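You operate a simulated robot arm through the tools that you are given. There is no shell and no other tool. Be economical: measure what you need, move in short steps, check, and stop when the job is done.

You are at the controls of a simulated two-armed robot. One attempt, no reset.

## Task
Hold the purple coupling, pull its plug, lock the coupling into stub THREE.
Fine: plug and blue cap on the pipe bench.
Where things are to end (x, y in the base frame): blue plug within 6 cm of [60, 2]; blue cap within 6 cm of [61, -18].

It is judged by the outcome, as a careful person would: the job done as asked, and still so three seconds after it is handed in. It fails if anything else is knocked over, pushed out of place, dropped, spilled or broken. Lids that push on must go on centred and level and be pressed home; caps that screw on are set level and turned clockwise until they are tight.

## Robot
Two 7-joint arms with two-finger parallel grippers on one trunk, on a base that drives. Base frame: it is fixed to the floor where the robot stands at the start and does not move with it; the origin is under the middle of the robot, x ahead of it, y to its left, z up. Readings come in cm, degrees, newtons and seconds.
The left shoulder is at the start at [6.4, 18.2, 113.7], the right one opposite. With the tool pointing down near the work surface each hand reaches from about 10 to 36 cm from the robot's upright axis, wherever it stands, measured 20 degrees to its own side. Places, roughly: bypass valve [90, -100, 160]; empty tag [100, -175, 125]; feed lever [70, -50, 100]; grey cap (5x5x8 cm) [70, -160, 70]; hose lever [40, -120, 60]; lever one [70, -60, 100]; lever three [70, -10, 100]; lever two [70, -30, 100]; mains valve [90, -100, 120]; mash valve [90, -80, 120]; mint lever [80, -190, 60]; orange lever [70, -90, 90]; pink lever [70, -150, 60]; pink valve [40, -80, 60]; pipe bench [70, -20, 90]; prime valve [90, -110, 130]. Payload 3.91 kg a hand.
The TCP of each hand is the grasp point between the finger pads, 3 cm short of the fingertips. In the tool frame z runs along the fingers and y along their closing line. The gripper opens to 11 cm. The fingers are 2 cm wide and 1 cm thick; the gripper's body (4.8 by 11.2 cm) begins 5.5 cm behind the TCP.
Orientation is that of the tool frame in the base frame, as [roll, pitch, yaw] about the fixed x, y, z axes, in that order (R = Rz(yaw) Ry(pitch) Rx(roll)). With the fingers straight down and closing along the base's y, the tool's x points along the base's -x, its y along +y and its z along -z.

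## Interface
- The arms move only by the tool arm_command. It takes "left_deltas", "right_deltas" or both (then of equal length, played together; a hand with none holds still); each is a list of rows, each a list of 6 numbers: the shift along the tool's x, y, z in units of 50 mm (1.0 is 50 mm), then the turn, a rotation vector about the tool's x, y, z in units of 5 degrees (1.0 is 5 degrees). In form: [[x, y, z, rx, ry, rz], ...]. A call has 1 to 10 rows; each row shifts and turns the commanded pose from where the row before left it, along the tool's axes as they then stand. "left_jaw" and "right_jaw" are, for a hand that has rows, the opening, from 0 (shut) to 1 (fully open), set as the call begins (left out, the last holds). A call with a number of a shift or a turn outside -1 to 1 is refused whole. Rows are played at 5 a second. More than 5 cm and 8.6 degrees between two rows, or a gripper value outside its range, and nothing of the call is played. Where a pose cannot be reached the arm comes as near as it can. A force on the tool above 80 N (or 10 N above the force at the start of the call, whichever is more), or a blocked arm, ends the call early, and 0.2 s more pass. The fingers move at their own pace (about 7.2 cm/s each) and stop on an object; they squeeze with about 44 N. The grip force told is the motor's: it shows also when the fingers shut on nothing. Time passes only in rows, and 0.2 s behind the last, so rows that do not move let the fingers close. The reply holds the time, the measured pose of the TCP, the force on the tool along the base axes, the opening and the grip force, in the units named above and with some noise, with the torque about the TCP (base axes, N m) and any sound that the robot's microphone picked up, and new pictures: "pictures" is both (left out), scene, wrist or none (wrist: the cameras of the hands that moved).
- Cameras (640 x 400 px; columns grow to the right, rows downward): "scene" is now at [20.34, -2.25, 135.21]; the picture's right is [-0.24, -0.97, 0.00], its down [-0.34, 0.08, -0.94] and it looks along [0.91, -0.22, -0.35] (base axes); focal length 214 px, centre (320, 200). "left" rides on the left gripper at [7.2, -1.7, -10.3] in its tool frame; the picture's right is [0.23, 0.97, 0.00], its down [-0.76, 0.18, -0.62] and it looks along [-0.61, 0.14, 0.78] (tool axes); focal length 222 px, centre (320, 200). "right" rides on the right gripper at [7.2, 1.7, -10.3] in its tool frame; the picture's right is [-0.23, 0.97, 0.00], its down [-0.76, -0.18, -0.62] and it looks along [-0.61, -0.14, 0.78] (tool axes); focal length 222 px, centre (320, 200). There is no depth. A picture from a camera that has moved, and an enlarged one, comes with that camera's place and axes in the base frame and with its lens.
- lift_body(by): slides the trunk up (or, below 0, down) by that many cm; the arms and the scene camera ride with it, the base frame stays. It gives what a move gives, with no picture.
- drive_base(legs): drives the robot by 1 to 6 legs, each [ahead, left, turn to the left] in cm, cm and degrees, along the robot's own axes; the way and the turn of a leg run together, so that a leg with both is an arc; at most 150 cm and 180 degrees a leg. The arms and the cameras ride along, it lands a little off, and it stops where it bumps. It gives what a move gives, and a new picture of the scene camera.
- head_to(pan, tilt): turns the head with the scene camera to pan (to the left, within 80 degrees either way) and tilt (down, from -29 to 69), counted from straight ahead of the robot. It gives what a move gives, and a new picture of the scene camera.
- close_up(camera, box): a new picture of the part [left, top, right, bottom] of that camera's present view, enlarged. No time passes.
- sign_off(): hands the job in; it is judged then, once.

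Go step by step. Nothing tells you exact positions but the pictures and the camera data: compare them with the known pose of the tool, close in by small moves and look again before you grip or let go. The budget is 120 turns and 260 pictures, counting those below and the enlarged ones. Unless the task says otherwise, let go and move clear before handing in.

The tools are called after "Call:" as a command line: name --argument value ..., lists and objects as JSON in quotes. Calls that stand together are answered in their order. arm_command: Moves the arms, as the interface text tells. Its arguments: {"type":"object","properties":{"left_deltas":{"type":"array","items":{"type":"array","items":{"type":"number"}}},"left_jaw":{"type":"number"},"right_deltas":{"type":"array","items":{"type":"array","items":{"type":"number"}}},"right_jaw":{"type":"number"},"pictures":{"type":"string","enum":["both","scene","wrist","none"]}},"required":[]} The other tools are called the same way: lift_body (by) slides the trunk up or down; drive_base (legs) drives the base; head_to (pan, tilt) turns the head that bears the scene camera; close_up (camera, box) takes an enlarged picture of a part of a camera's view; sign_off () hands the job in.

At the start:

```text
time: 0.0
left_position: [47.55, 14.91, 126.61]
left_orientation: [-179.8, 0.0, 179.9]
left_contact_force: [0.4, -0.1, -0.7]
left_wrist_torque: [-0.02, -0.01, 0.0]
left_width: 10.98
left_finger_force: 0.1
right_position: [33.27, -15.14, 126.98]
right_orientation: [179.8, 0.0, 180.0]
right_contact_force: [0.1, 0.7, -0.5]
right_wrist_torque: [-0.02, -0.01, 0.01]
right_width: 10.99
right_finger_force: 0.0
trunk travel left (down, up): [-40.0, 11.4]
robot x, y, heading: [0.26, 0.24, 0.2]
head pan, tilt: [-13.8, 20.5]
```

scene: 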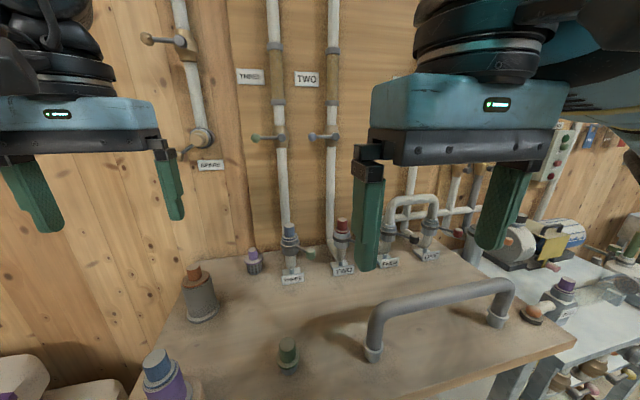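
right: 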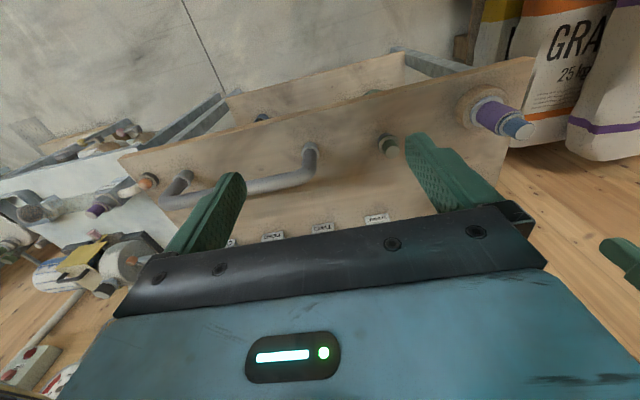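
left: 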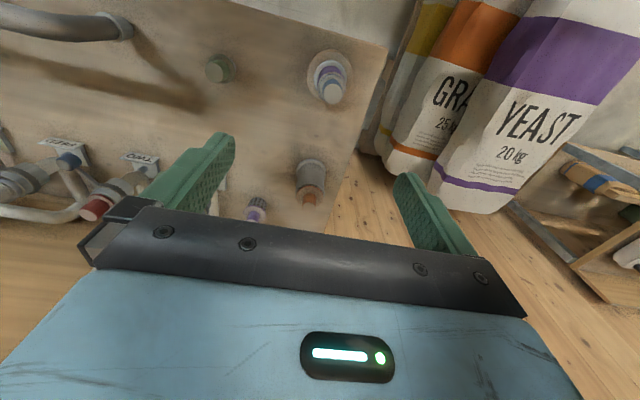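

I see the pipe bench with a purple coupling (blue plug in its top) at near left, and stubs at the back; THREE wears a blue cap. I'll look closer at these before moving.

Call:
close_up --camera "scene" --box '[120, 200, 320, 400]'

Call:
close_up --camera "scene" --box '[220, 200, 460, 300]'

Call:
close_up --camera "left" --box '[180, 20, 400, 230]'

Call:
close_up --camera "scene" --box '[220, 60, 380, 160]'

```text
2.00 times, centred on (220, 300) of scene
camera zoom: at [20.34, -2.25, 135.21], right [-0.24, -0.97, 0.0], down [-0.34, 0.08, -0.94], along [0.91, -0.22, -0.35], focal length 429 px, centre (520, 0)
```

zoom: 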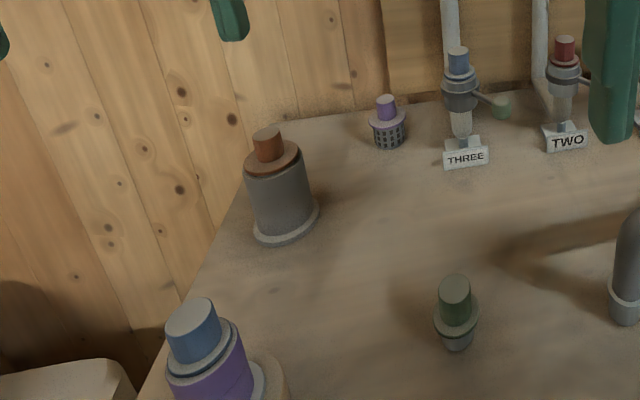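

```text
2.67 times, centred on (340, 250) of scene
camera zoom: at [20.34, -2.25, 135.21], right [-0.24, -0.97, 0.0], down [-0.34, 0.08, -0.94], along [0.91, -0.22, -0.35], focal length 572 px, centre (267, 67)
```

zoom: 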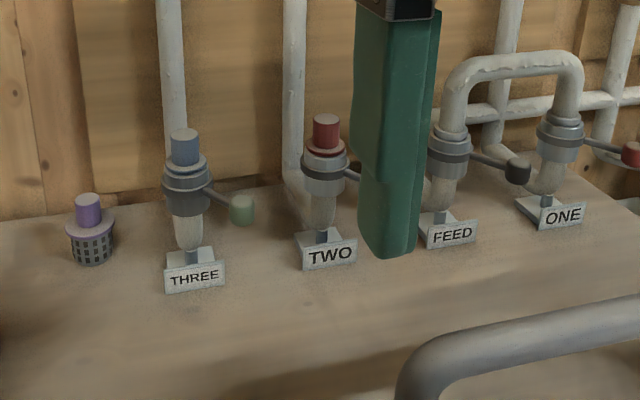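

```text
1.90 times, centred on (290, 125) of left
camera zoom: at [40.28, 13.35, 136.97], right [-0.23, 0.97, 0.0], down [0.76, 0.18, 0.62], along [0.61, 0.14, -0.78], focal length 423 px, centre (377, 343)
```

zoom: 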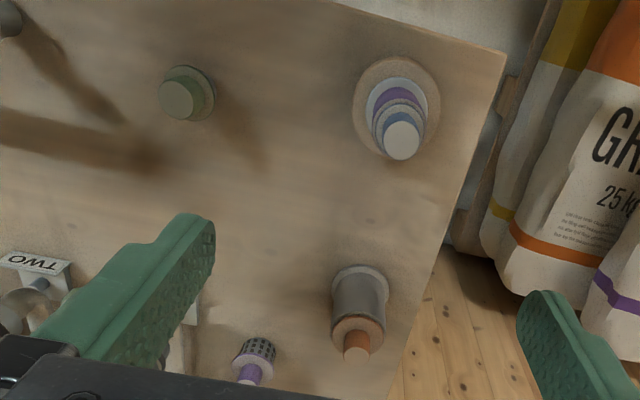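

```text
4.00 times, centred on (300, 110) of scene
camera zoom: at [20.34, -2.25, 135.21], right [-0.24, -0.97, 0.0], down [-0.34, 0.08, -0.94], along [0.91, -0.22, -0.35], focal length 858 px, centre (400, 560)
```

zoom: 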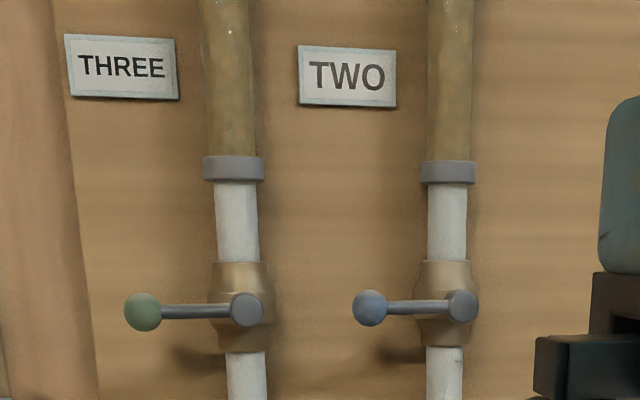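

Plug top triangulates to about [48, 17, 101]; stub THREE is around [80, -7]. I'll look down at the bench front and the floor to see how far I may drive in.

Call:
head_to --pan 5 --tilt 60

Call:
close_up --camera "left" --box '[290, 30, 390, 110]'

Call:
close_up --camera "right" --box '[100, 30, 560, 280]'

```text
time: 1.1
left_position: [47.57, 14.86, 126.66]
left_orientation: [-180.0, 0.0, -179.9]
left_contact_force: [-0.1, 0.1, 0.1]
left_wrist_torque: [-0.03, -0.04, 0.01]
left_width: 11.01
left_finger_force: 0.1
right_position: [33.61, -15.01, 126.8]
right_orientation: [180.0, -0.5, 179.5]
right_contact_force: [5.0, 2.6, -5.5]
right_wrist_torque: [-0.34, -0.09, -0.3]
right_width: 10.99
right_finger_force: 0.2
trunk travel left (down, up): [-40.0, 11.4]
robot x, y, heading: [-0.16, -0.15, 0.2]
head pan, tilt: [5.0, 60.0]
camera scene: at [19.73, -0.71, 132.04], right [-0.08, -1.0, 0.0], down [-0.65, 0.05, -0.76], along [0.76, -0.06, -0.65], focal length 214 px, centre (320, 200)
```

scene: 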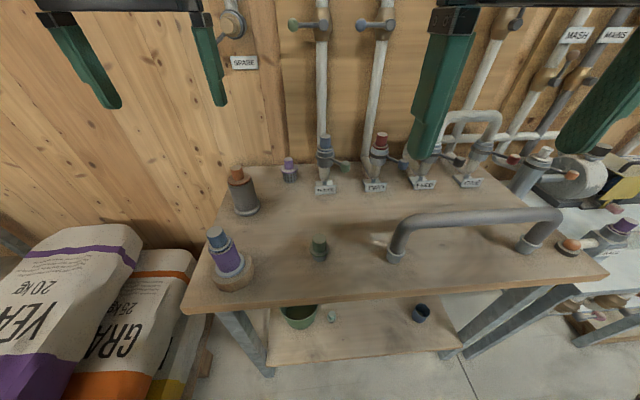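

```text
5.00 times, centred on (340, 70) of left
camera zoom: at [40.29, 13.35, 136.96], right [-0.23, 0.97, 0.0], down [0.76, 0.18, 0.62], along [0.61, 0.14, -0.78], focal length 1111 px, centre (220, 850)
```

zoom: 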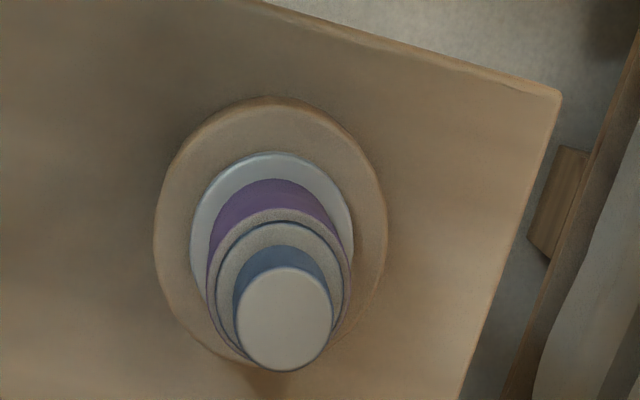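

```text
1.39 times, centred on (330, 155) of right
camera zoom: at [26.46, -13.35, 137.26], right [0.24, 0.97, 0.0], down [0.77, -0.19, 0.62], along [0.6, -0.15, -0.79], focal length 309 px, centre (306, 263)
```

zoom: 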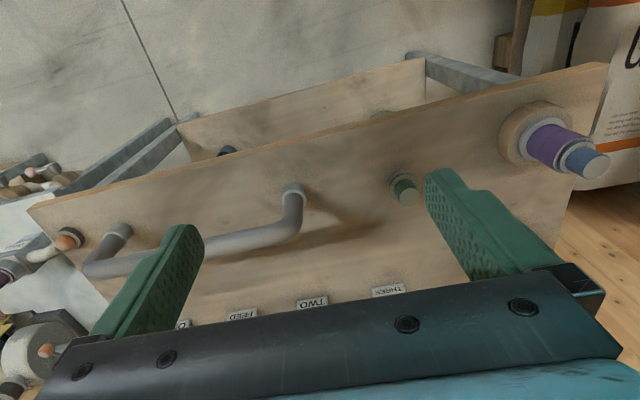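

The bench front edge is at x≈41 with a shelf beneath, so driving room is limited. I'll test how far the left hand truly reaches ahead while high.

Call:
arm_command --left_deltas '[[-1, -0.5, 0, 0, 0, 0], [-1, -0.5, 0, 0, 0, 0], [-1, -0.5, 0, 0, 0, 0], [-1, -0.5, 0, 0, 0, 0]]' --pictures "both"

```text
refused: row 1 steps farther than a row can; nothing moved
```

That row was too long in combination, so I'll keep to single-norm steps for the same reach test.

Call:
arm_command --left_deltas '[[-0.9, -0.4, 0, 0, 0, 0], [-0.9, -0.4, 0, 0, 0, 0], [-0.9, -0.4, 0, 0, 0, 0], [-0.9, -0.4, 0, 0, 0, 0]]' --pictures "both"

```text
time: 2.1
left_position: [59.9, 7.01, 124.93]
left_orientation: [-179.8, 0.1, -179.9]
left_contact_force: [0.2, 0.6, 0.1]
left_wrist_torque: [-0.04, -0.03, -0.01]
left_width: 11.0
left_finger_force: 0.1
left hand out of reach, approached as far as the arm can: row 3, 4
right_position: [33.62, -14.78, 126.87]
right_orientation: [-179.9, -0.5, 179.5]
right_contact_force: [6.9, -3.3, -8.3]
right_wrist_torque: [0.37, 0.09, 0.29]
right_width: 11.0
right_finger_force: 0.1
trunk travel left (down, up): [-40.0, 11.4]
robot x, y, heading: [0.18, -0.04, 0.1]
head pan, tilt: [5.0, 60.0]
camera scene: at [19.74, -0.39, 132.02], right [-0.08, -1.0, 0.0], down [-0.65, 0.05, -0.76], along [0.75, -0.06, -0.65], focal length 214 px, centre (320, 200)
camera left: at [52.67, 5.47, 135.27], right [-0.23, 0.97, 0.0], down [0.76, 0.18, 0.62], along [0.61, 0.14, -0.78], focal length 222 px, centre (320, 200)
```

scene: 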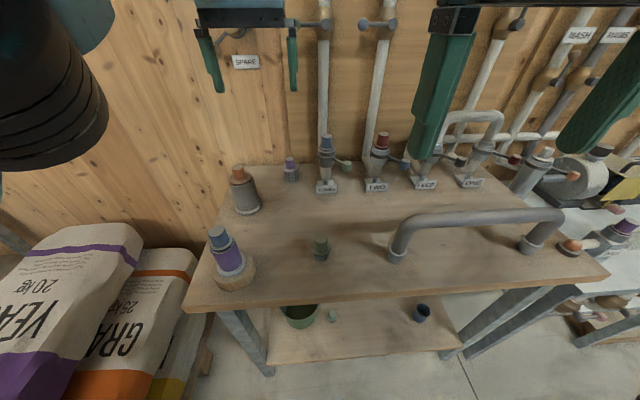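
left: 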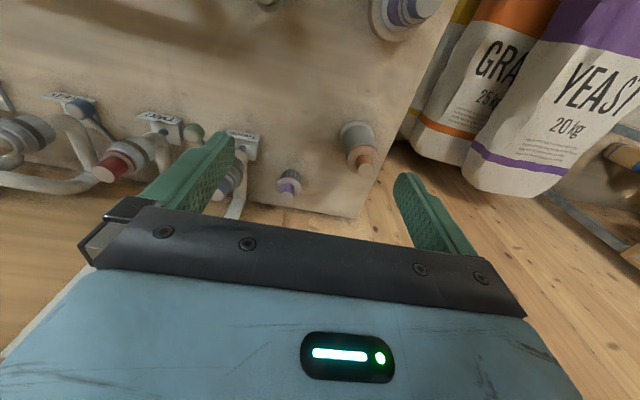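

The arm reaches about x=60 at this height from here; lower down it should reach farther. The right hand shows a light odd force (perhaps touching the head), so I'll ease it out to the side and look down at my base.

Call:
arm_command --right_deltas '[[0, -0.6, 0, 0, 0, 0], [0, -0.6, 0, 0, 0, 0]]' --pictures "none"

Call:
head_to --pan 0 --tilt 69

```text
time: 2.7
left_position: [59.9, 6.55, 124.95]
left_orientation: [-180.0, 0.0, -179.9]
left_contact_force: [-1.0, -0.4, -0.3]
left_wrist_torque: [0.02, 0.01, 0.01]
left_width: 11.0
left_finger_force: 0.1
right_position: [33.59, -21.32, 126.62]
right_orientation: [-179.7, -0.1, 179.4]
right_contact_force: [30.6, 19.9, -47.2]
right_wrist_torque: [-3.97, -0.9, -2.91]
right_width: 10.99
right_finger_force: 0.1
trunk travel left (down, up): [-40.0, 11.4]
robot x, y, heading: [-0.14, -0.39, 0.2]
head pan, tilt: [5.0, 60.0]
```

```text
time: 3.4
left_position: [59.86, 6.64, 124.99]
left_orientation: [180.0, -0.1, 180.0]
left_contact_force: [0.6, 0.5, -0.1]
left_wrist_torque: [0.0, 0.0, 0.01]
left_width: 11.03
left_finger_force: 0.2
right_position: [33.67, -21.12, 126.58]
right_orientation: [-179.8, 0.0, 179.4]
right_contact_force: [32.0, 17.9, -46.1]
right_wrist_torque: [-3.72, -0.57, -2.73]
right_width: 11.0
right_finger_force: 0.1
trunk travel left (down, up): [-40.0, 11.4]
robot x, y, heading: [-0.32, -0.16, 0.2]
head pan, tilt: [0.0, 68.8]
camera scene: at [19.06, -1.19, 130.93], right [-0.15, -0.99, 0.0], down [-0.74, 0.11, -0.66], along [0.65, -0.1, -0.75], focal length 214 px, centre (320, 200)
```

scene: 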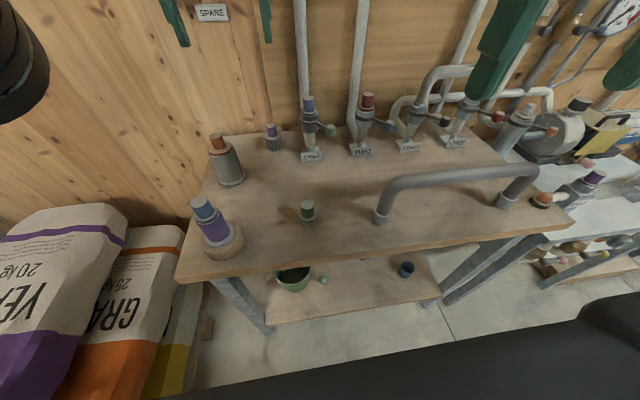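

The right arm's strain grew, so something of it is rubbing; the force pushes it forward and down, so I'll yield that way.

Call:
arm_command --right_deltas '[[-0.4, 0.6, 0.4, 0, 0, 0], [-0.6, 0.5, 0.4, 0, 0, 0], [0, 0, 0, 0, 0, 0]]' --pictures "scene"

```text
time: 3.7
left_position: [60.16, 6.75, 124.78]
left_orientation: [-179.9, -0.1, -180.0]
left_contact_force: [1.3, 0.1, -0.9]
left_wrist_torque: [-0.02, 0.02, 0.02]
left_width: 10.98
left_finger_force: 0.1
right_position: [35.29, -20.29, 125.36]
right_orientation: [-179.4, -0.7, 179.2]
right_contact_force: [18.6, 9.9, -46.5]
right_wrist_torque: [-2.87, -1.63, -1.4]
right_width: 11.0
right_finger_force: 0.0
trunk travel left (down, up): [-40.0, 11.4]
robot x, y, heading: [-0.26, 0.04, -0.2]
head pan, tilt: [0.0, 68.8]
stopped in row 1 (right hand): the force on the tool passed its limit at 92 N (the readings are from after the stop); the commanded pose is now the measured one
camera scene: at [18.91, -0.47, 130.32], right [-0.07, -1.0, 0.0], down [-0.8, 0.06, -0.6], along [0.6, -0.04, -0.8], focal length 214 px, centre (320, 200)
```

scene: 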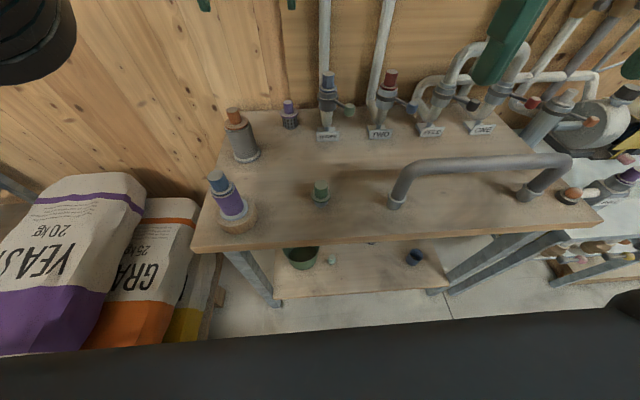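

The head, tilted down, is pressing onto the right forearm. I'll lift the head.

Call:
head_to --pan 0 --tilt 25

```text
time: 4.8
left_position: [59.82, 6.63, 124.93]
left_orientation: [-179.9, 0.0, 179.9]
left_contact_force: [-0.3, 0.2, -0.4]
left_wrist_torque: [0.04, 0.02, 0.03]
left_width: 10.99
left_finger_force: 0.1
right_position: [34.77, -20.2, 125.81]
right_orientation: [180.0, -0.4, 179.5]
right_contact_force: [0.0, 0.0, -0.6]
right_wrist_torque: [0.01, -0.03, -0.02]
right_width: 11.02
right_finger_force: 0.1
trunk travel left (down, up): [-40.0, 11.4]
robot x, y, heading: [0.17, 0.03, -0.0]
head pan, tilt: [0.0, 25.0]
camera scene: at [20.51, -0.03, 134.48], right [0.0, -1.0, 0.0], down [-0.42, 0.0, -0.91], along [0.91, 0.0, -0.42], focal length 214 px, centre (320, 200)
```

scene: 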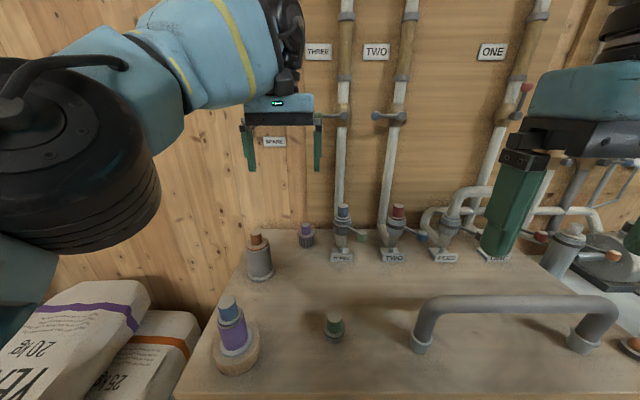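

The right arm is free now; I'll keep the head higher. Stub THREE is at about [79, -7]; I'll drive ahead a modest 8 cm toward the bench.

Call:
drive_base --legs '[[8, 0, 0]]'

Call:
close_up --camera "scene" --box '[200, 160, 480, 360]'

```text
time: 5.9
left_position: [67.93, 6.63, 124.91]
left_orientation: [-179.9, 0.0, -180.0]
left_contact_force: [0.2, -0.2, -0.2]
left_wrist_torque: [0.04, 0.01, 0.01]
left_width: 10.99
left_finger_force: 0.0
right_position: [42.89, -20.26, 125.69]
right_orientation: [-179.8, -0.5, 179.4]
right_contact_force: [0.2, -0.9, 0.6]
right_wrist_torque: [-0.01, 0.0, 0.02]
right_width: 11.03
right_finger_force: 0.2
trunk travel left (down, up): [-40.0, 11.4]
robot x, y, heading: [8.3, 0.13, -0.1]
head pan, tilt: [0.0, 25.0]
camera scene: at [28.6, -0.03, 134.49], right [0.0, -1.0, 0.0], down [-0.42, 0.0, -0.91], along [0.91, 0.0, -0.42], focal length 214 px, centre (320, 200)
```

scene: 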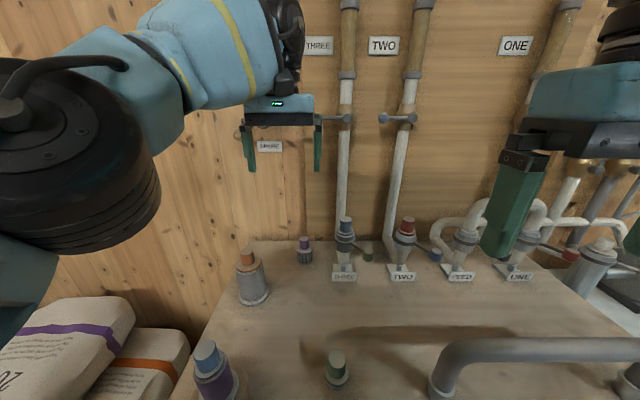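

```text
2.00 times, centred on (340, 260) of scene
camera zoom: at [28.6, -0.03, 134.49], right [0.0, -1.0, 0.0], down [-0.42, 0.0, -0.91], along [0.91, 0.0, -0.42], focal length 429 px, centre (280, 80)
```

zoom: 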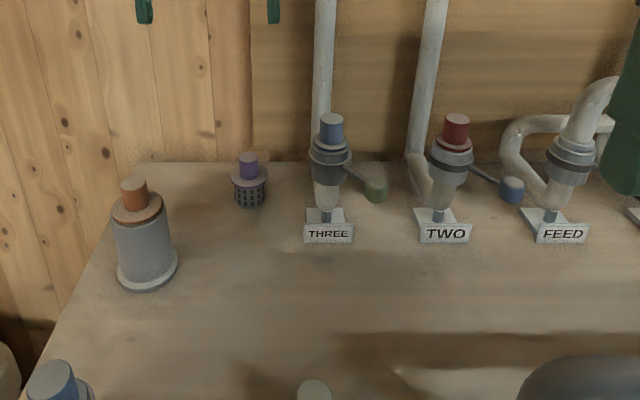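

I'm now at x=8.3. Let me study the lever and caps from the left wrist camera.

Call:
arm_command --left_deltas '[[0.6, -0.7, 0, 0, 0, 0], [0.6, -0.7, 0, 0, 0, 0], [0, 0, 0, 0, 0, 0]]' --pictures "wrist"

Call:
close_up --camera "left" --box '[200, 60, 400, 190]'

```text
time: 6.7
left_position: [61.97, -0.44, 125.14]
left_orientation: [-179.9, 0.2, 180.0]
left_contact_force: [0.3, 0.0, -0.7]
left_wrist_torque: [-0.01, 0.01, 0.01]
left_width: 11.0
left_finger_force: 0.1
right_position: [42.92, -20.22, 125.81]
right_orientation: [-179.8, -0.3, 179.6]
right_contact_force: [0.5, 0.1, -0.1]
right_wrist_torque: [0.0, -0.01, 0.01]
right_width: 10.98
right_finger_force: 0.1
trunk travel left (down, up): [-40.0, 11.4]
robot x, y, heading: [7.95, -0.14, -0.2]
head pan, tilt: [0.0, 25.0]
camera left: at [54.74, -1.87, 135.45], right [-0.23, 0.97, 0.0], down [0.76, 0.18, 0.62], along [0.61, 0.14, -0.78], focal length 222 px, centre (320, 200)
```

left: 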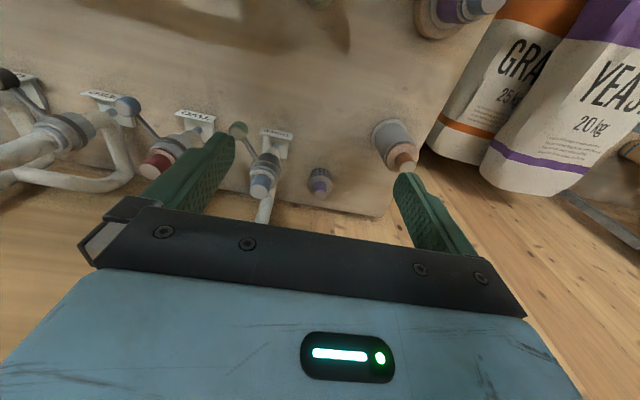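

```text
3.08 times, centred on (300, 125) of left
camera zoom: at [54.74, -1.87, 135.45], right [-0.23, 0.97, 0.0], down [0.76, 0.18, 0.62], along [0.61, 0.14, -0.78], focal length 684 px, centre (382, 431)
```

zoom: 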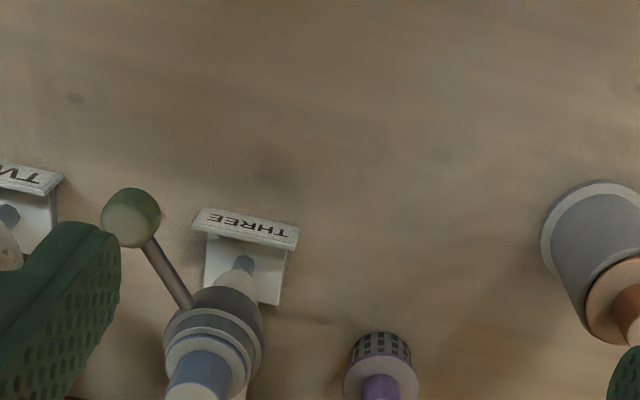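

The lever ball of THREE triangulates to [71.7, -12, 99.4], so the lever lies flat, pointing front-right from the collar at about [78, -7, 99.5]. The stubs are best worked with the fingers tilted forward; I'll bring the right hand ahead and tilt it 45°.

Call:
arm_command --right_deltas '[[-0.56, 0.24, 0.5, 0, 0, 0], [-0.56, 0.24, 0.5, 0, 0, 0], [-0.56, 0.24, 0.5, 0, 0, 0], [-0.56, 0.24, 0.5, 0, 0, 0], [-0.56, 0.24, 0.5, 0, 0, 0]]' --left_deltas '[[0.5, 0.8, 0, 0, 0, 0], [0.5, 0.8, 0, 0, 0, 0], [0.5, 0.8, 0, 0, 0, 0], [0.5, 0.8, 0, 0, 0, 0], [0, 0, 0, 0, 0, 0]]' --pictures "none"

Call:
arm_command --right_deltas '[[0, 0, 0, 0, -1, 0], [0, 0, 0, 0, -1, 0], [0, 0, 0, 0, -1, 0], [0, 0, 0, 0, -1, 0], [0, 0, 0, 0, -1, 0], [0, 0, 0, 0, -1, 0], [0, 0, 0, 0, -1, 0], [0, 0, 0, 0, -1, 0], [0, 0, 0, 0, -1, 0], [0, 0, 0, 0, 0, 0]]' --pictures "both"

```text
time: 7.9
left_position: [51.78, 15.7, 124.85]
left_orientation: [-179.9, 0.0, -179.9]
left_contact_force: [0.2, -0.1, 0.7]
left_wrist_torque: [0.03, 0.01, -0.01]
left_width: 11.02
left_finger_force: 0.1
right_position: [56.93, -14.46, 112.99]
right_orientation: [-179.9, -0.5, 179.5]
right_contact_force: [0.9, -0.5, 0.3]
right_wrist_torque: [0.02, 0.02, -0.01]
right_width: 10.99
right_finger_force: 0.0
trunk travel left (down, up): [-40.0, 11.4]
robot x, y, heading: [8.42, 0.13, 0.0]
head pan, tilt: [0.0, 25.0]
```

```text
time: 10.1
left_position: [51.7, 15.75, 124.93]
left_orientation: [-179.9, 0.0, -180.0]
left_contact_force: [-0.3, -0.2, 0.0]
left_wrist_torque: [0.03, 0.02, -0.01]
left_width: 10.98
left_finger_force: 0.1
right_position: [56.83, -14.44, 113.06]
right_orientation: [-179.7, 44.5, 179.6]
right_contact_force: [0.1, 0.4, 0.5]
right_wrist_torque: [0.01, 0.02, 0.01]
right_width: 10.98
right_finger_force: 0.1
trunk travel left (down, up): [-40.0, 11.4]
robot x, y, heading: [8.03, -0.0, -0.1]
head pan, tilt: [0.0, 25.0]
camera scene: at [28.58, -0.03, 134.48], right [0.0, -1.0, 0.0], down [-0.42, 0.0, -0.91], along [0.91, 0.0, -0.42], focal length 214 px, centre (320, 200)
camera right: at [44.48, -12.59, 115.52], right [0.17, 0.97, 0.16], down [0.1, -0.18, 0.98], along [0.98, -0.15, -0.13], focal length 222 px, centre (320, 200)
```

scene: 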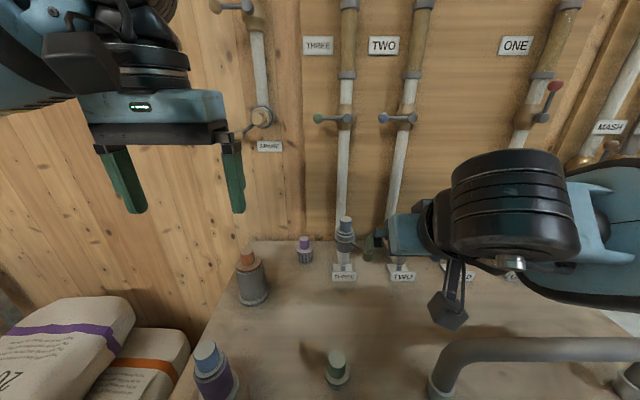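
right: 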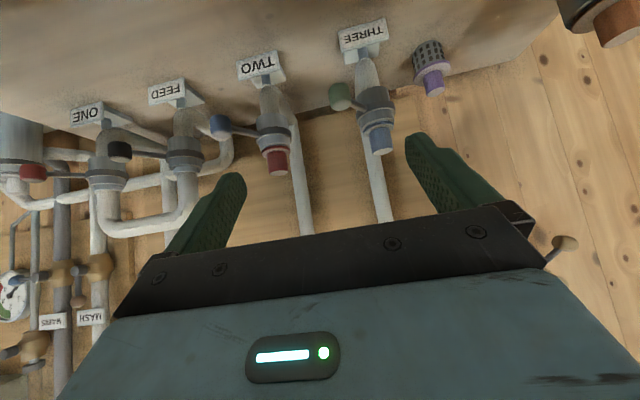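

The views agree: cap top near [78, -7, 105.6], ball near [71.7, -12, 99]. A closer look at the lock.

Call:
close_up --camera "right" --box '[300, 10, 460, 180]'

Call:
close_up --camera "right" --box '[20, 60, 240, 200]'

```text
2.35 times, centred on (380, 95) of right
camera zoom: at [44.48, -12.59, 115.52], right [0.17, 0.97, 0.16], down [0.1, -0.18, 0.98], along [0.98, -0.15, -0.13], focal length 523 px, centre (179, 447)
```

zoom: 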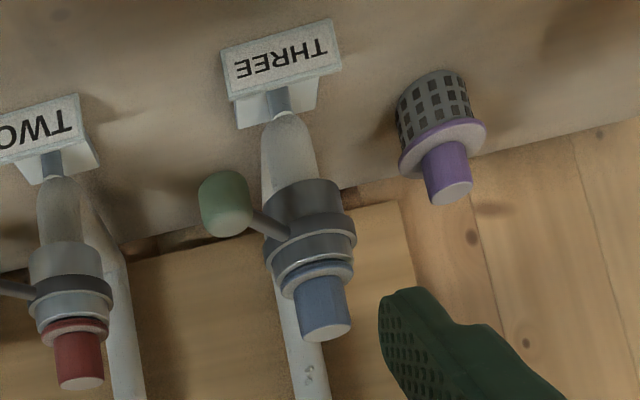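

```text
2.86 times, centred on (130, 130) of right
camera zoom: at [44.48, -12.59, 115.52], right [0.17, 0.97, 0.16], down [0.1, -0.18, 0.98], along [0.98, -0.15, -0.13], focal length 635 px, centre (863, 400)
```

zoom: 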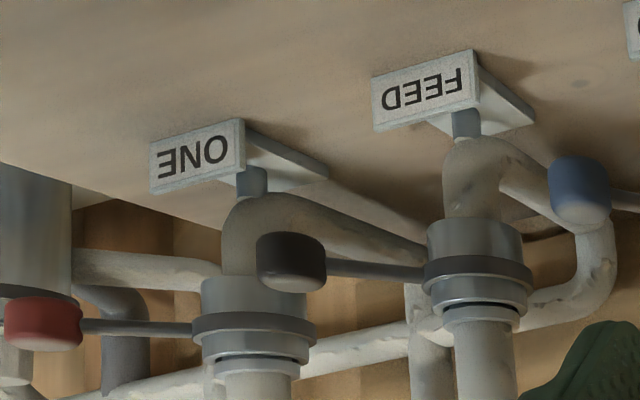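

The lever belongs to the dark ring, so it should turn about the vertical. I'll bring the right fingers, half open, down around the lever knob.

Call:
arm_command --right_deltas '[[-0.04, 0.24, 0.9, 0, 0, 0], [-0.04, 0.24, 0.9, 0, 0, 0], [-0.04, 0, 0.9, 0, 0, 0]]' --right_jaw 0.5 --pictures "both"

```text
time: 10.9
left_position: [51.86, 15.69, 124.92]
left_orientation: [-179.9, 0.0, 180.0]
left_contact_force: [0.4, -0.5, 0.7]
left_wrist_torque: [0.0, 0.02, -0.02]
left_width: 10.99
left_finger_force: 0.0
right_position: [66.99, -12.23, 103.79]
right_orientation: [-179.7, 44.6, 179.5]
right_contact_force: [0.7, -0.2, 0.6]
right_wrist_torque: [0.01, -0.01, 0.01]
right_width: 5.52
right_finger_force: 0.2
trunk travel left (down, up): [-40.0, 11.4]
robot x, y, heading: [7.89, 0.17, -0.3]
head pan, tilt: [0.0, 25.0]
camera scene: at [28.66, -0.07, 134.47], right [0.0, -1.0, 0.0], down [-0.42, 0.0, -0.91], along [0.91, 0.0, -0.42], focal length 214 px, centre (320, 200)
camera right: at [54.64, -10.35, 106.16], right [0.17, 0.97, 0.16], down [0.1, -0.18, 0.98], along [0.98, -0.15, -0.13], focal length 222 px, centre (320, 200)
```

scene: 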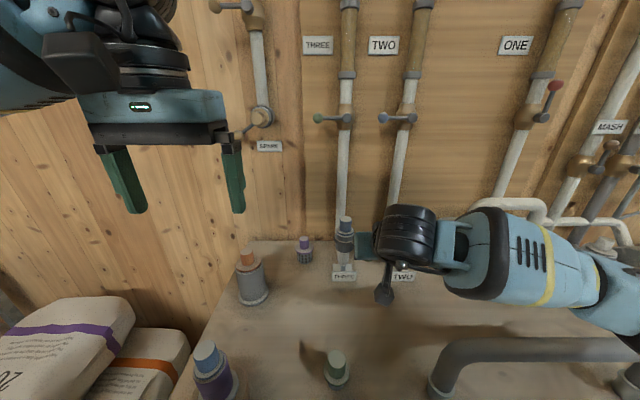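
right: 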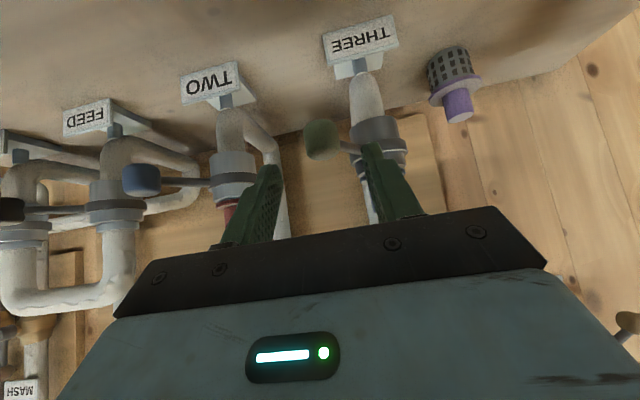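

The knob sits between the finger lines, about 6 cm beyond. I'll advance 4.7 cm, then try swinging the lever anticlockwise (to the right and back) gently.

Call:
arm_command --right_deltas '[[0, 0, 0.5, 0, 0, 0], [0, 0, 0.44, 0, 0, 0]]' --pictures "wrist"

Call:
arm_command --right_deltas '[[0, -0.2, 0, 0, 0, 0], [0, -0.2, 0, 0, 0, 0], [0, 0, 0, 0, 0, 0]]' --pictures "wrist"

```text
time: 11.5
left_position: [51.7, 15.8, 124.8]
left_orientation: [-179.9, 0.0, -180.0]
left_contact_force: [0.3, -0.1, 0.7]
left_wrist_torque: [0.0, -0.03, -0.01]
left_width: 10.99
left_finger_force: 0.0
right_position: [70.22, -11.99, 100.49]
right_orientation: [-179.7, 44.6, 179.7]
right_contact_force: [-0.7, -0.1, -0.2]
right_wrist_torque: [0.0, -0.04, -0.01]
right_width: 5.51
right_finger_force: 0.1
trunk travel left (down, up): [-40.0, 11.4]
robot x, y, heading: [7.77, -0.08, -0.2]
head pan, tilt: [0.0, 25.0]
camera right: at [57.85, -10.13, 102.87], right [0.17, 0.97, 0.16], down [0.1, -0.18, 0.98], along [0.98, -0.15, -0.13], focal length 222 px, centre (320, 200)
```

right: 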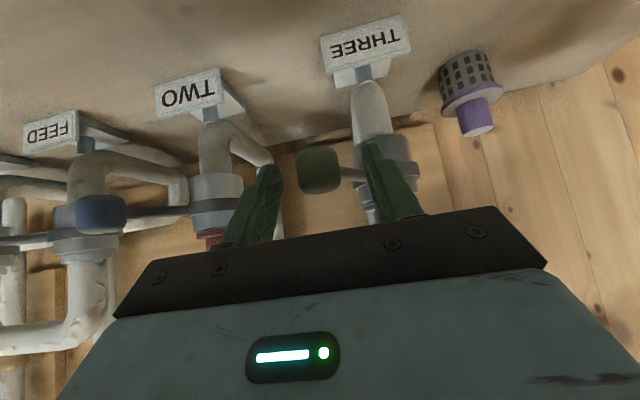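

```text
time: 12.3
left_position: [51.64, 16.0, 124.91]
left_orientation: [-180.0, 0.0, 179.9]
left_contact_force: [-0.6, -0.4, 0.1]
left_wrist_torque: [0.01, -0.02, 0.0]
left_width: 11.03
left_finger_force: 0.0
right_position: [70.09, -13.62, 100.48]
right_orientation: [-179.9, 44.6, 179.8]
right_contact_force: [0.7, 9.9, -0.7]
right_wrist_torque: [0.13, 0.05, 0.19]
right_width: 6.0
right_finger_force: 4.9
trunk travel left (down, up): [-40.0, 11.4]
robot x, y, heading: [7.9, -0.06, -0.1]
head pan, tilt: [0.0, 25.0]
camera right: at [57.68, -11.94, 102.97], right [0.17, 0.97, 0.16], down [0.1, -0.18, 0.98], along [0.98, -0.15, -0.13], focal length 222 px, centre (320, 200)
```

right: 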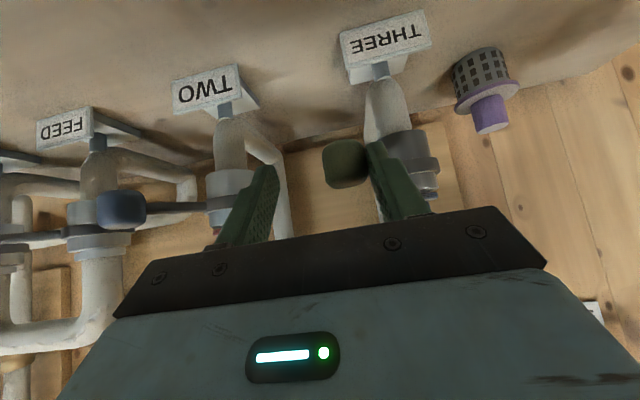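

The finger touches the knob with 10 N and it hasn't moved yet. I'll centre on it, grip it, and try the swing with a firm hold.

Call:
arm_command --right_deltas '[[0, 0.3, 0, 0, 0, 0], [0, 0, 0, 0, 0, 0], [0, 0, 0, 0, 0, 0], [0, 0, 0, 0, 0, 0]]' --right_jaw 0.0 --pictures "wrist"

Call:
arm_command --right_deltas '[[-0.08, -0.16, 0.08, 0, 0, 0], [-0.08, -0.16, 0.08, 0, 0, 0], [0, 0, 0, 0, 0, 0]]' --pictures "wrist"

```text
time: 13.3
left_position: [51.78, 16.13, 124.81]
left_orientation: [-179.8, 0.1, -180.0]
left_contact_force: [-0.1, 0.6, 0.2]
left_wrist_torque: [-0.03, 0.01, 0.0]
left_width: 11.02
left_finger_force: 0.0
right_position: [70.1, -12.11, 100.57]
right_orientation: [-179.8, 44.6, 180.0]
right_contact_force: [-2.3, 18.8, -1.4]
right_wrist_torque: [0.31, -0.05, 0.67]
right_width: 2.69
right_finger_force: 45.3
trunk travel left (down, up): [-40.0, 11.4]
robot x, y, heading: [8.24, -0.01, -0.2]
head pan, tilt: [0.0, 25.0]
camera right: at [57.69, -10.35, 102.97], right [0.17, 0.97, 0.16], down [0.1, -0.18, 0.98], along [0.98, -0.15, -0.13], focal length 222 px, centre (320, 200)
```

right: 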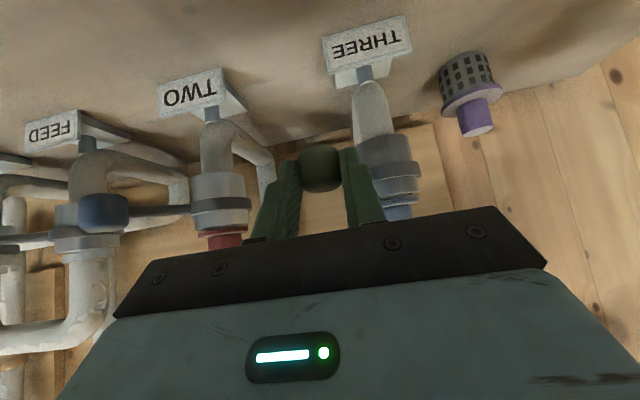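

```text
time: 14.1
left_position: [51.18, 16.43, 124.91]
left_orientation: [-179.7, 0.2, 180.0]
left_contact_force: [0.5, -0.2, -0.3]
left_wrist_torque: [0.0, -0.01, 0.01]
left_width: 10.99
left_finger_force: 0.1
right_position: [70.29, -12.35, 100.63]
right_orientation: [179.7, 44.2, -178.7]
right_contact_force: [-40.5, 47.5, -9.4]
right_wrist_torque: [0.63, 0.25, 1.27]
right_width: 2.66
right_finger_force: 45.1
trunk travel left (down, up): [-40.0, 11.4]
robot x, y, heading: [7.84, -0.17, 0.3]
head pan, tilt: [0.0, 25.0]
camera right: at [57.78, -10.89, 103.07], right [0.14, 0.98, 0.16], down [0.12, -0.18, 0.98], along [0.98, -0.12, -0.14], focal length 222 px, centre (320, 200)
```

right: 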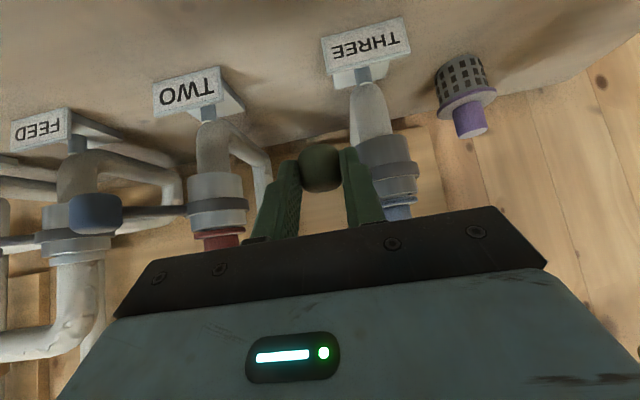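

That way it is blocked (about 60 N, no movement), so this is the locked end stop. I'll swing it the other way, clockwise toward front-left.

Call:
arm_command --right_deltas '[[0.08, 0.16, -0.08, 0, 0, 0], [0.08, 0.16, -0.08, 0, 0, 0], [0.08, 0.16, -0.08, 0, 0, 0], [0.08, 0.16, -0.08, 0, 0, 0], [0.08, 0.16, -0.08, 0, 0, 0], [0, 0, 0, 0, 0, 0]]' --pictures "wrist"

```text
time: 15.5
left_position: [51.94, 15.97, 124.93]
left_orientation: [-179.9, 0.0, -179.9]
left_contact_force: [-0.2, -0.1, 0.4]
left_wrist_torque: [0.0, -0.01, -0.02]
left_width: 11.0
left_finger_force: 0.1
right_position: [68.78, -10.23, 100.57]
right_orientation: [180.0, 44.7, 179.4]
right_contact_force: [25.5, 6.7, 0.7]
right_wrist_torque: [0.08, -0.9, -0.04]
right_width: 2.68
right_finger_force: 45.4
trunk travel left (down, up): [-40.0, 11.4]
robot x, y, heading: [7.93, 0.07, -0.0]
head pan, tilt: [0.0, 25.0]
camera right: at [56.35, -8.38, 102.97], right [0.17, 0.97, 0.16], down [0.1, -0.18, 0.98], along [0.98, -0.15, -0.13], focal length 222 px, centre (320, 200)
```

right: 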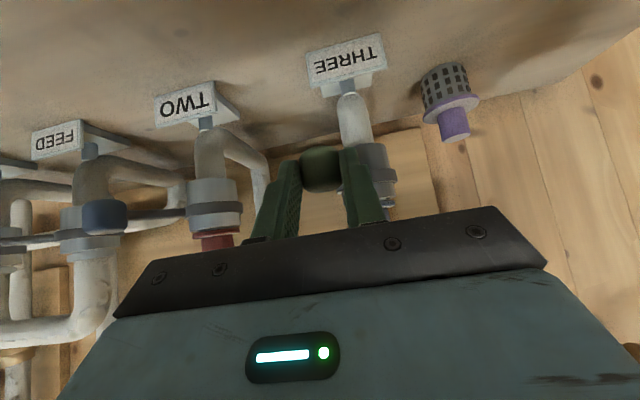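

It swings this way. The knob path is an arc of about 8 cm round [78, -7]; I'll follow the arc farther.

Call:
arm_command --right_deltas '[[0, 0.27, 0, 0, 0, 0], [0, 0.27, 0, 0, 0, 0], [-0.02, 0.2, 0.02, 0, 0, 0], [-0.03, 0.22, 0.03, 0, 0, 0], [0, 0, 0, 0, 0, 0]]' --pictures "wrist"

```text
time: 16.7
left_position: [51.6, 15.92, 124.88]
left_orientation: [-179.9, 0.1, -179.9]
left_contact_force: [0.3, -0.3, 0.0]
left_wrist_torque: [-0.01, 0.01, 0.0]
left_width: 10.98
left_finger_force: 0.0
right_position: [68.63, -5.45, 100.62]
right_orientation: [-179.8, 44.5, 179.7]
right_contact_force: [-11.8, 0.1, 3.7]
right_wrist_torque: [-0.03, 0.17, -0.15]
right_width: 2.69
right_finger_force: 44.7
trunk travel left (down, up): [-40.0, 11.4]
robot x, y, heading: [8.1, -0.07, 0.2]
head pan, tilt: [0.0, 25.0]
camera right: at [56.25, -3.56, 102.98], right [0.17, 0.97, 0.16], down [0.11, -0.18, 0.98], along [0.98, -0.15, -0.13], focal length 222 px, centre (320, 200)
```

right: 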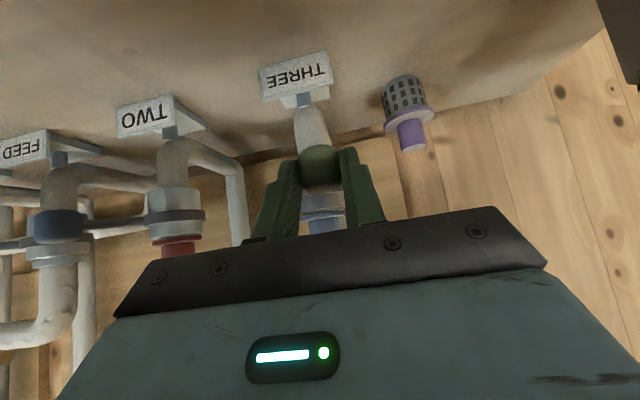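

Moving freely with no resistance. I'll carry on along the arc.

Call:
arm_command --right_deltas '[[-0.05, 0.2, 0.05, 0, 0, 0], [-0.05, 0.2, 0.05, 0, 0, 0], [-0.11, 0.24, 0.11, 0, 0, 0], [0, 0, 0, 0, 0, 0]]' --pictures "wrist"

```text
time: 17.7
left_position: [51.5, 15.58, 125.07]
left_orientation: [-180.0, 0.1, -179.9]
left_contact_force: [0.2, -0.3, 0.1]
left_wrist_torque: [0.0, -0.02, -0.04]
left_width: 11.0
left_finger_force: 0.1
right_position: [70.13, -2.58, 100.45]
right_orientation: [-179.8, 44.5, 179.5]
right_contact_force: [-16.4, -8.4, 2.0]
right_wrist_torque: [0.11, 0.86, -1.55]
right_width: 2.72
right_finger_force: 44.7
trunk travel left (down, up): [-40.0, 11.4]
robot x, y, heading: [8.1, -0.19, 0.1]
head pan, tilt: [0.0, 25.0]
camera right: at [57.76, -0.63, 102.98], right [0.17, 0.97, 0.16], down [0.1, -0.18, 0.98], along [0.98, -0.15, -0.13], focal length 222 px, centre (320, 200)
```

right: 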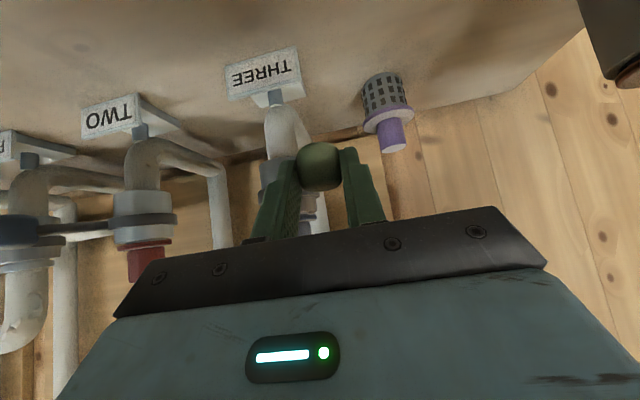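

A little torque appears; I'll test one more small step to see whether this is the open end stop.

Call:
arm_command --right_deltas '[[-0.1, 0.2, 0.1, 0, 0, 0], [-0.08, 0.1, 0.08, 0, 0, 0], [0, 0, 0, 0, 0, 0]]' --pictures "wrist"

```text
time: 18.5
left_position: [50.9, 15.37, 125.17]
left_orientation: [180.0, 0.3, 179.7]
left_contact_force: [-0.4, 0.6, 1.3]
left_wrist_torque: [0.01, -0.03, 0.01]
left_width: 10.99
left_finger_force: 0.1
right_position: [70.57, -1.98, 100.83]
right_orientation: [-178.7, 44.1, 179.1]
right_contact_force: [-44.5, -21.1, 19.3]
right_wrist_torque: [-0.69, 0.69, -1.33]
right_width: 2.75
right_finger_force: 45.2
trunk travel left (down, up): [-40.0, 11.4]
robot x, y, heading: [8.1, -0.11, -0.3]
head pan, tilt: [0.0, 25.0]
stopped in row 3 (right hand): the force on the tool passed its limit at 81 N (the readings are from after the stop); the commanded pose is now the measured one
camera right: at [58.27, 0.31, 103.29], right [0.19, 0.97, 0.14], down [0.11, -0.16, 0.98], along [0.98, -0.17, -0.14], focal length 222 px, centre (320, 200)
```

right: 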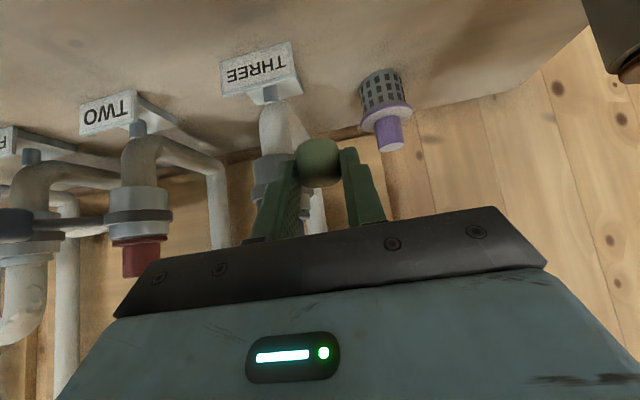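

That looks like the open stop, about 80° round. I'll release the knob, back off and look.

Call:
arm_command --right_deltas '[[0, 0, 0, 0, 0, 0], [0, 0, -0.4, 0, 0, 0], [0, 0, -0.8, 0, 0, 0], [0, 0, -0.8, 0, 0, 0], [0, 0, -0.8, 0, 0, 0]]' --right_jaw 0.5 --pictures "wrist"

Call:
close_up --camera "right" --box '[200, 20, 440, 200]'

```text
time: 19.7
left_position: [51.59, 15.59, 124.93]
left_orientation: [-179.8, 0.2, 179.9]
left_contact_force: [-0.1, 0.2, 0.0]
left_wrist_torque: [-0.03, 0.0, 0.05]
left_width: 10.97
left_finger_force: 0.0
right_position: [61.38, -1.21, 110.33]
right_orientation: [-178.8, 43.9, 179.4]
right_contact_force: [-1.0, -0.6, -0.3]
right_wrist_torque: [0.0, -0.06, 0.03]
right_width: 5.5
right_finger_force: 0.1
trunk travel left (down, up): [-40.0, 11.4]
robot x, y, heading: [7.97, -0.02, -0.0]
head pan, tilt: [0.0, 25.0]
camera right: at [49.04, 0.95, 112.77], right [0.19, 0.97, 0.14], down [0.11, -0.17, 0.98], along [0.98, -0.17, -0.14], focal length 222 px, centre (320, 200)
```

right: 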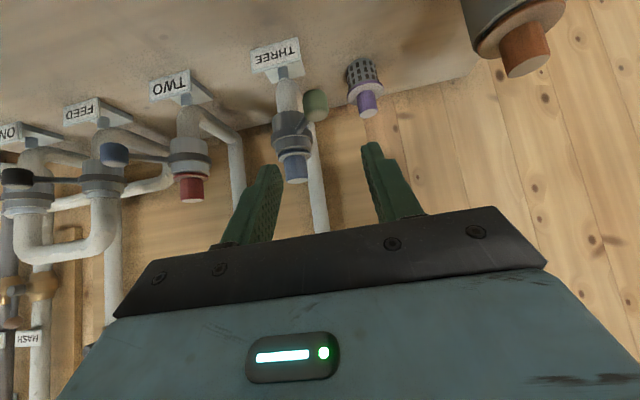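

```text
2.22 times, centred on (320, 110) of right
camera zoom: at [49.04, 0.95, 112.77], right [0.19, 0.97, 0.14], down [0.11, -0.17, 0.98], along [0.98, -0.17, -0.14], focal length 494 px, centre (320, 400)
```

zoom: 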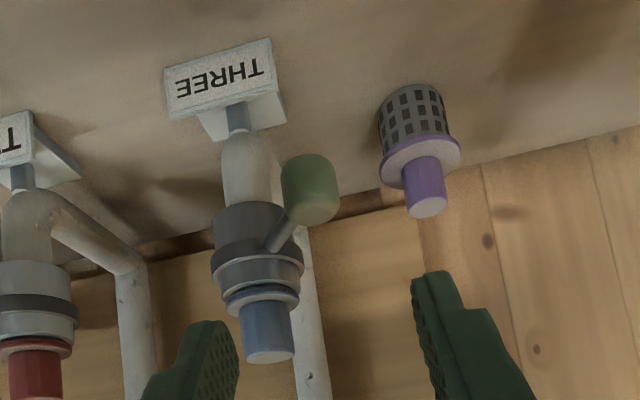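

The lever now points front-left, open. The blue cap's knob is about 3 cm wide, z 102–105, at [78, -6.8]. I'll bring the right hand in front of it.

Call:
arm_command --right_deltas '[[-0.5, -0.37, 0.56, -0.24, 0, 0], [-0.5, -0.37, 0.56, 0, 0, 0], [-0.5, -0.37, 0.56, 0, 0, 0], [0, 0, 0, 0, 0, 0]]' --right_jaw 0.55 --pictures "both"

Call:
close_up --camera "right" --box '[200, 80, 440, 240]'

```text
time: 20.7
left_position: [51.51, 15.66, 124.95]
left_orientation: [-179.8, 0.0, 180.0]
left_contact_force: [-0.3, 0.2, 0.8]
left_wrist_torque: [-0.05, 0.0, 0.01]
left_width: 11.01
left_finger_force: 0.1
right_position: [72.8, -6.91, 109.43]
right_orientation: [-180.0, 44.0, 179.5]
right_contact_force: [0.3, 0.1, -0.3]
right_wrist_torque: [-0.01, 0.04, -0.01]
right_width: 6.07
right_finger_force: 0.1
trunk travel left (down, up): [-40.0, 11.4]
robot x, y, heading: [8.13, -0.16, -0.1]
head pan, tilt: [0.0, 25.0]
camera scene: at [28.45, -0.1, 134.5], right [0.0, -1.0, 0.0], down [-0.42, 0.0, -0.91], along [0.91, 0.0, -0.42], focal length 214 px, centre (320, 200)
camera right: at [60.43, -5.05, 112.01], right [0.17, 0.97, 0.16], down [0.11, -0.18, 0.98], along [0.98, -0.15, -0.14], focal length 222 px, centre (320, 200)
```

scene: 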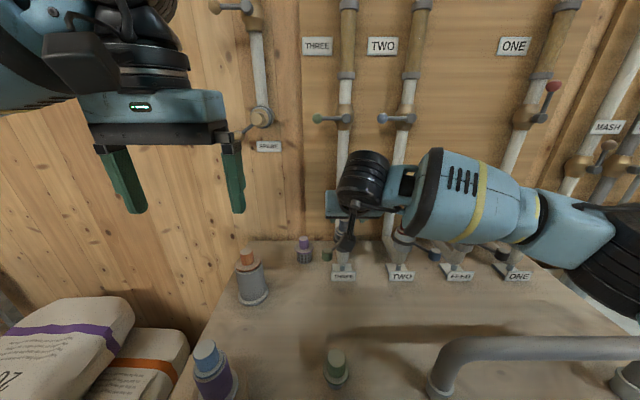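
right: 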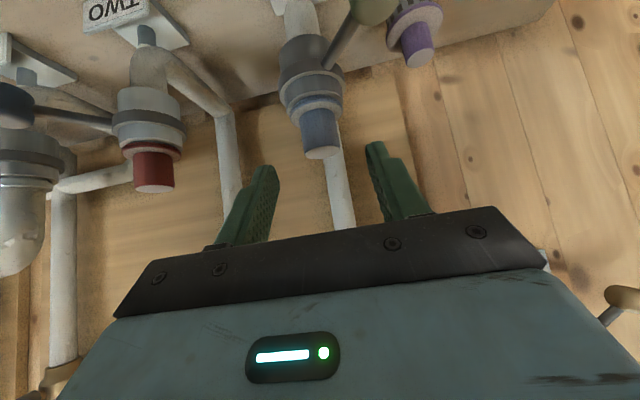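

```text
2.50 times, centred on (320, 160) of right
camera zoom: at [60.43, -5.05, 112.01], right [0.17, 0.97, 0.16], down [0.11, -0.18, 0.98], along [0.98, -0.15, -0.14], focal length 555 px, centre (320, 300)
```

zoom: 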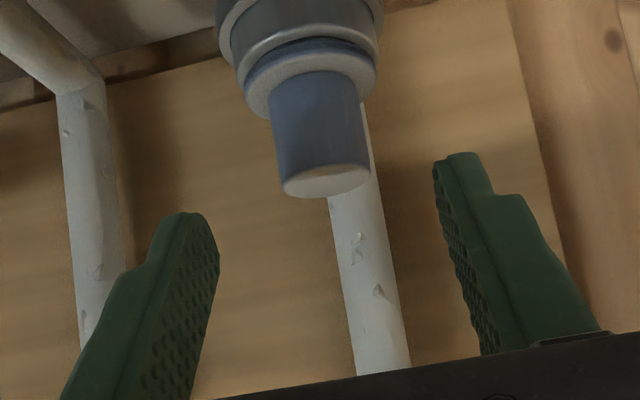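

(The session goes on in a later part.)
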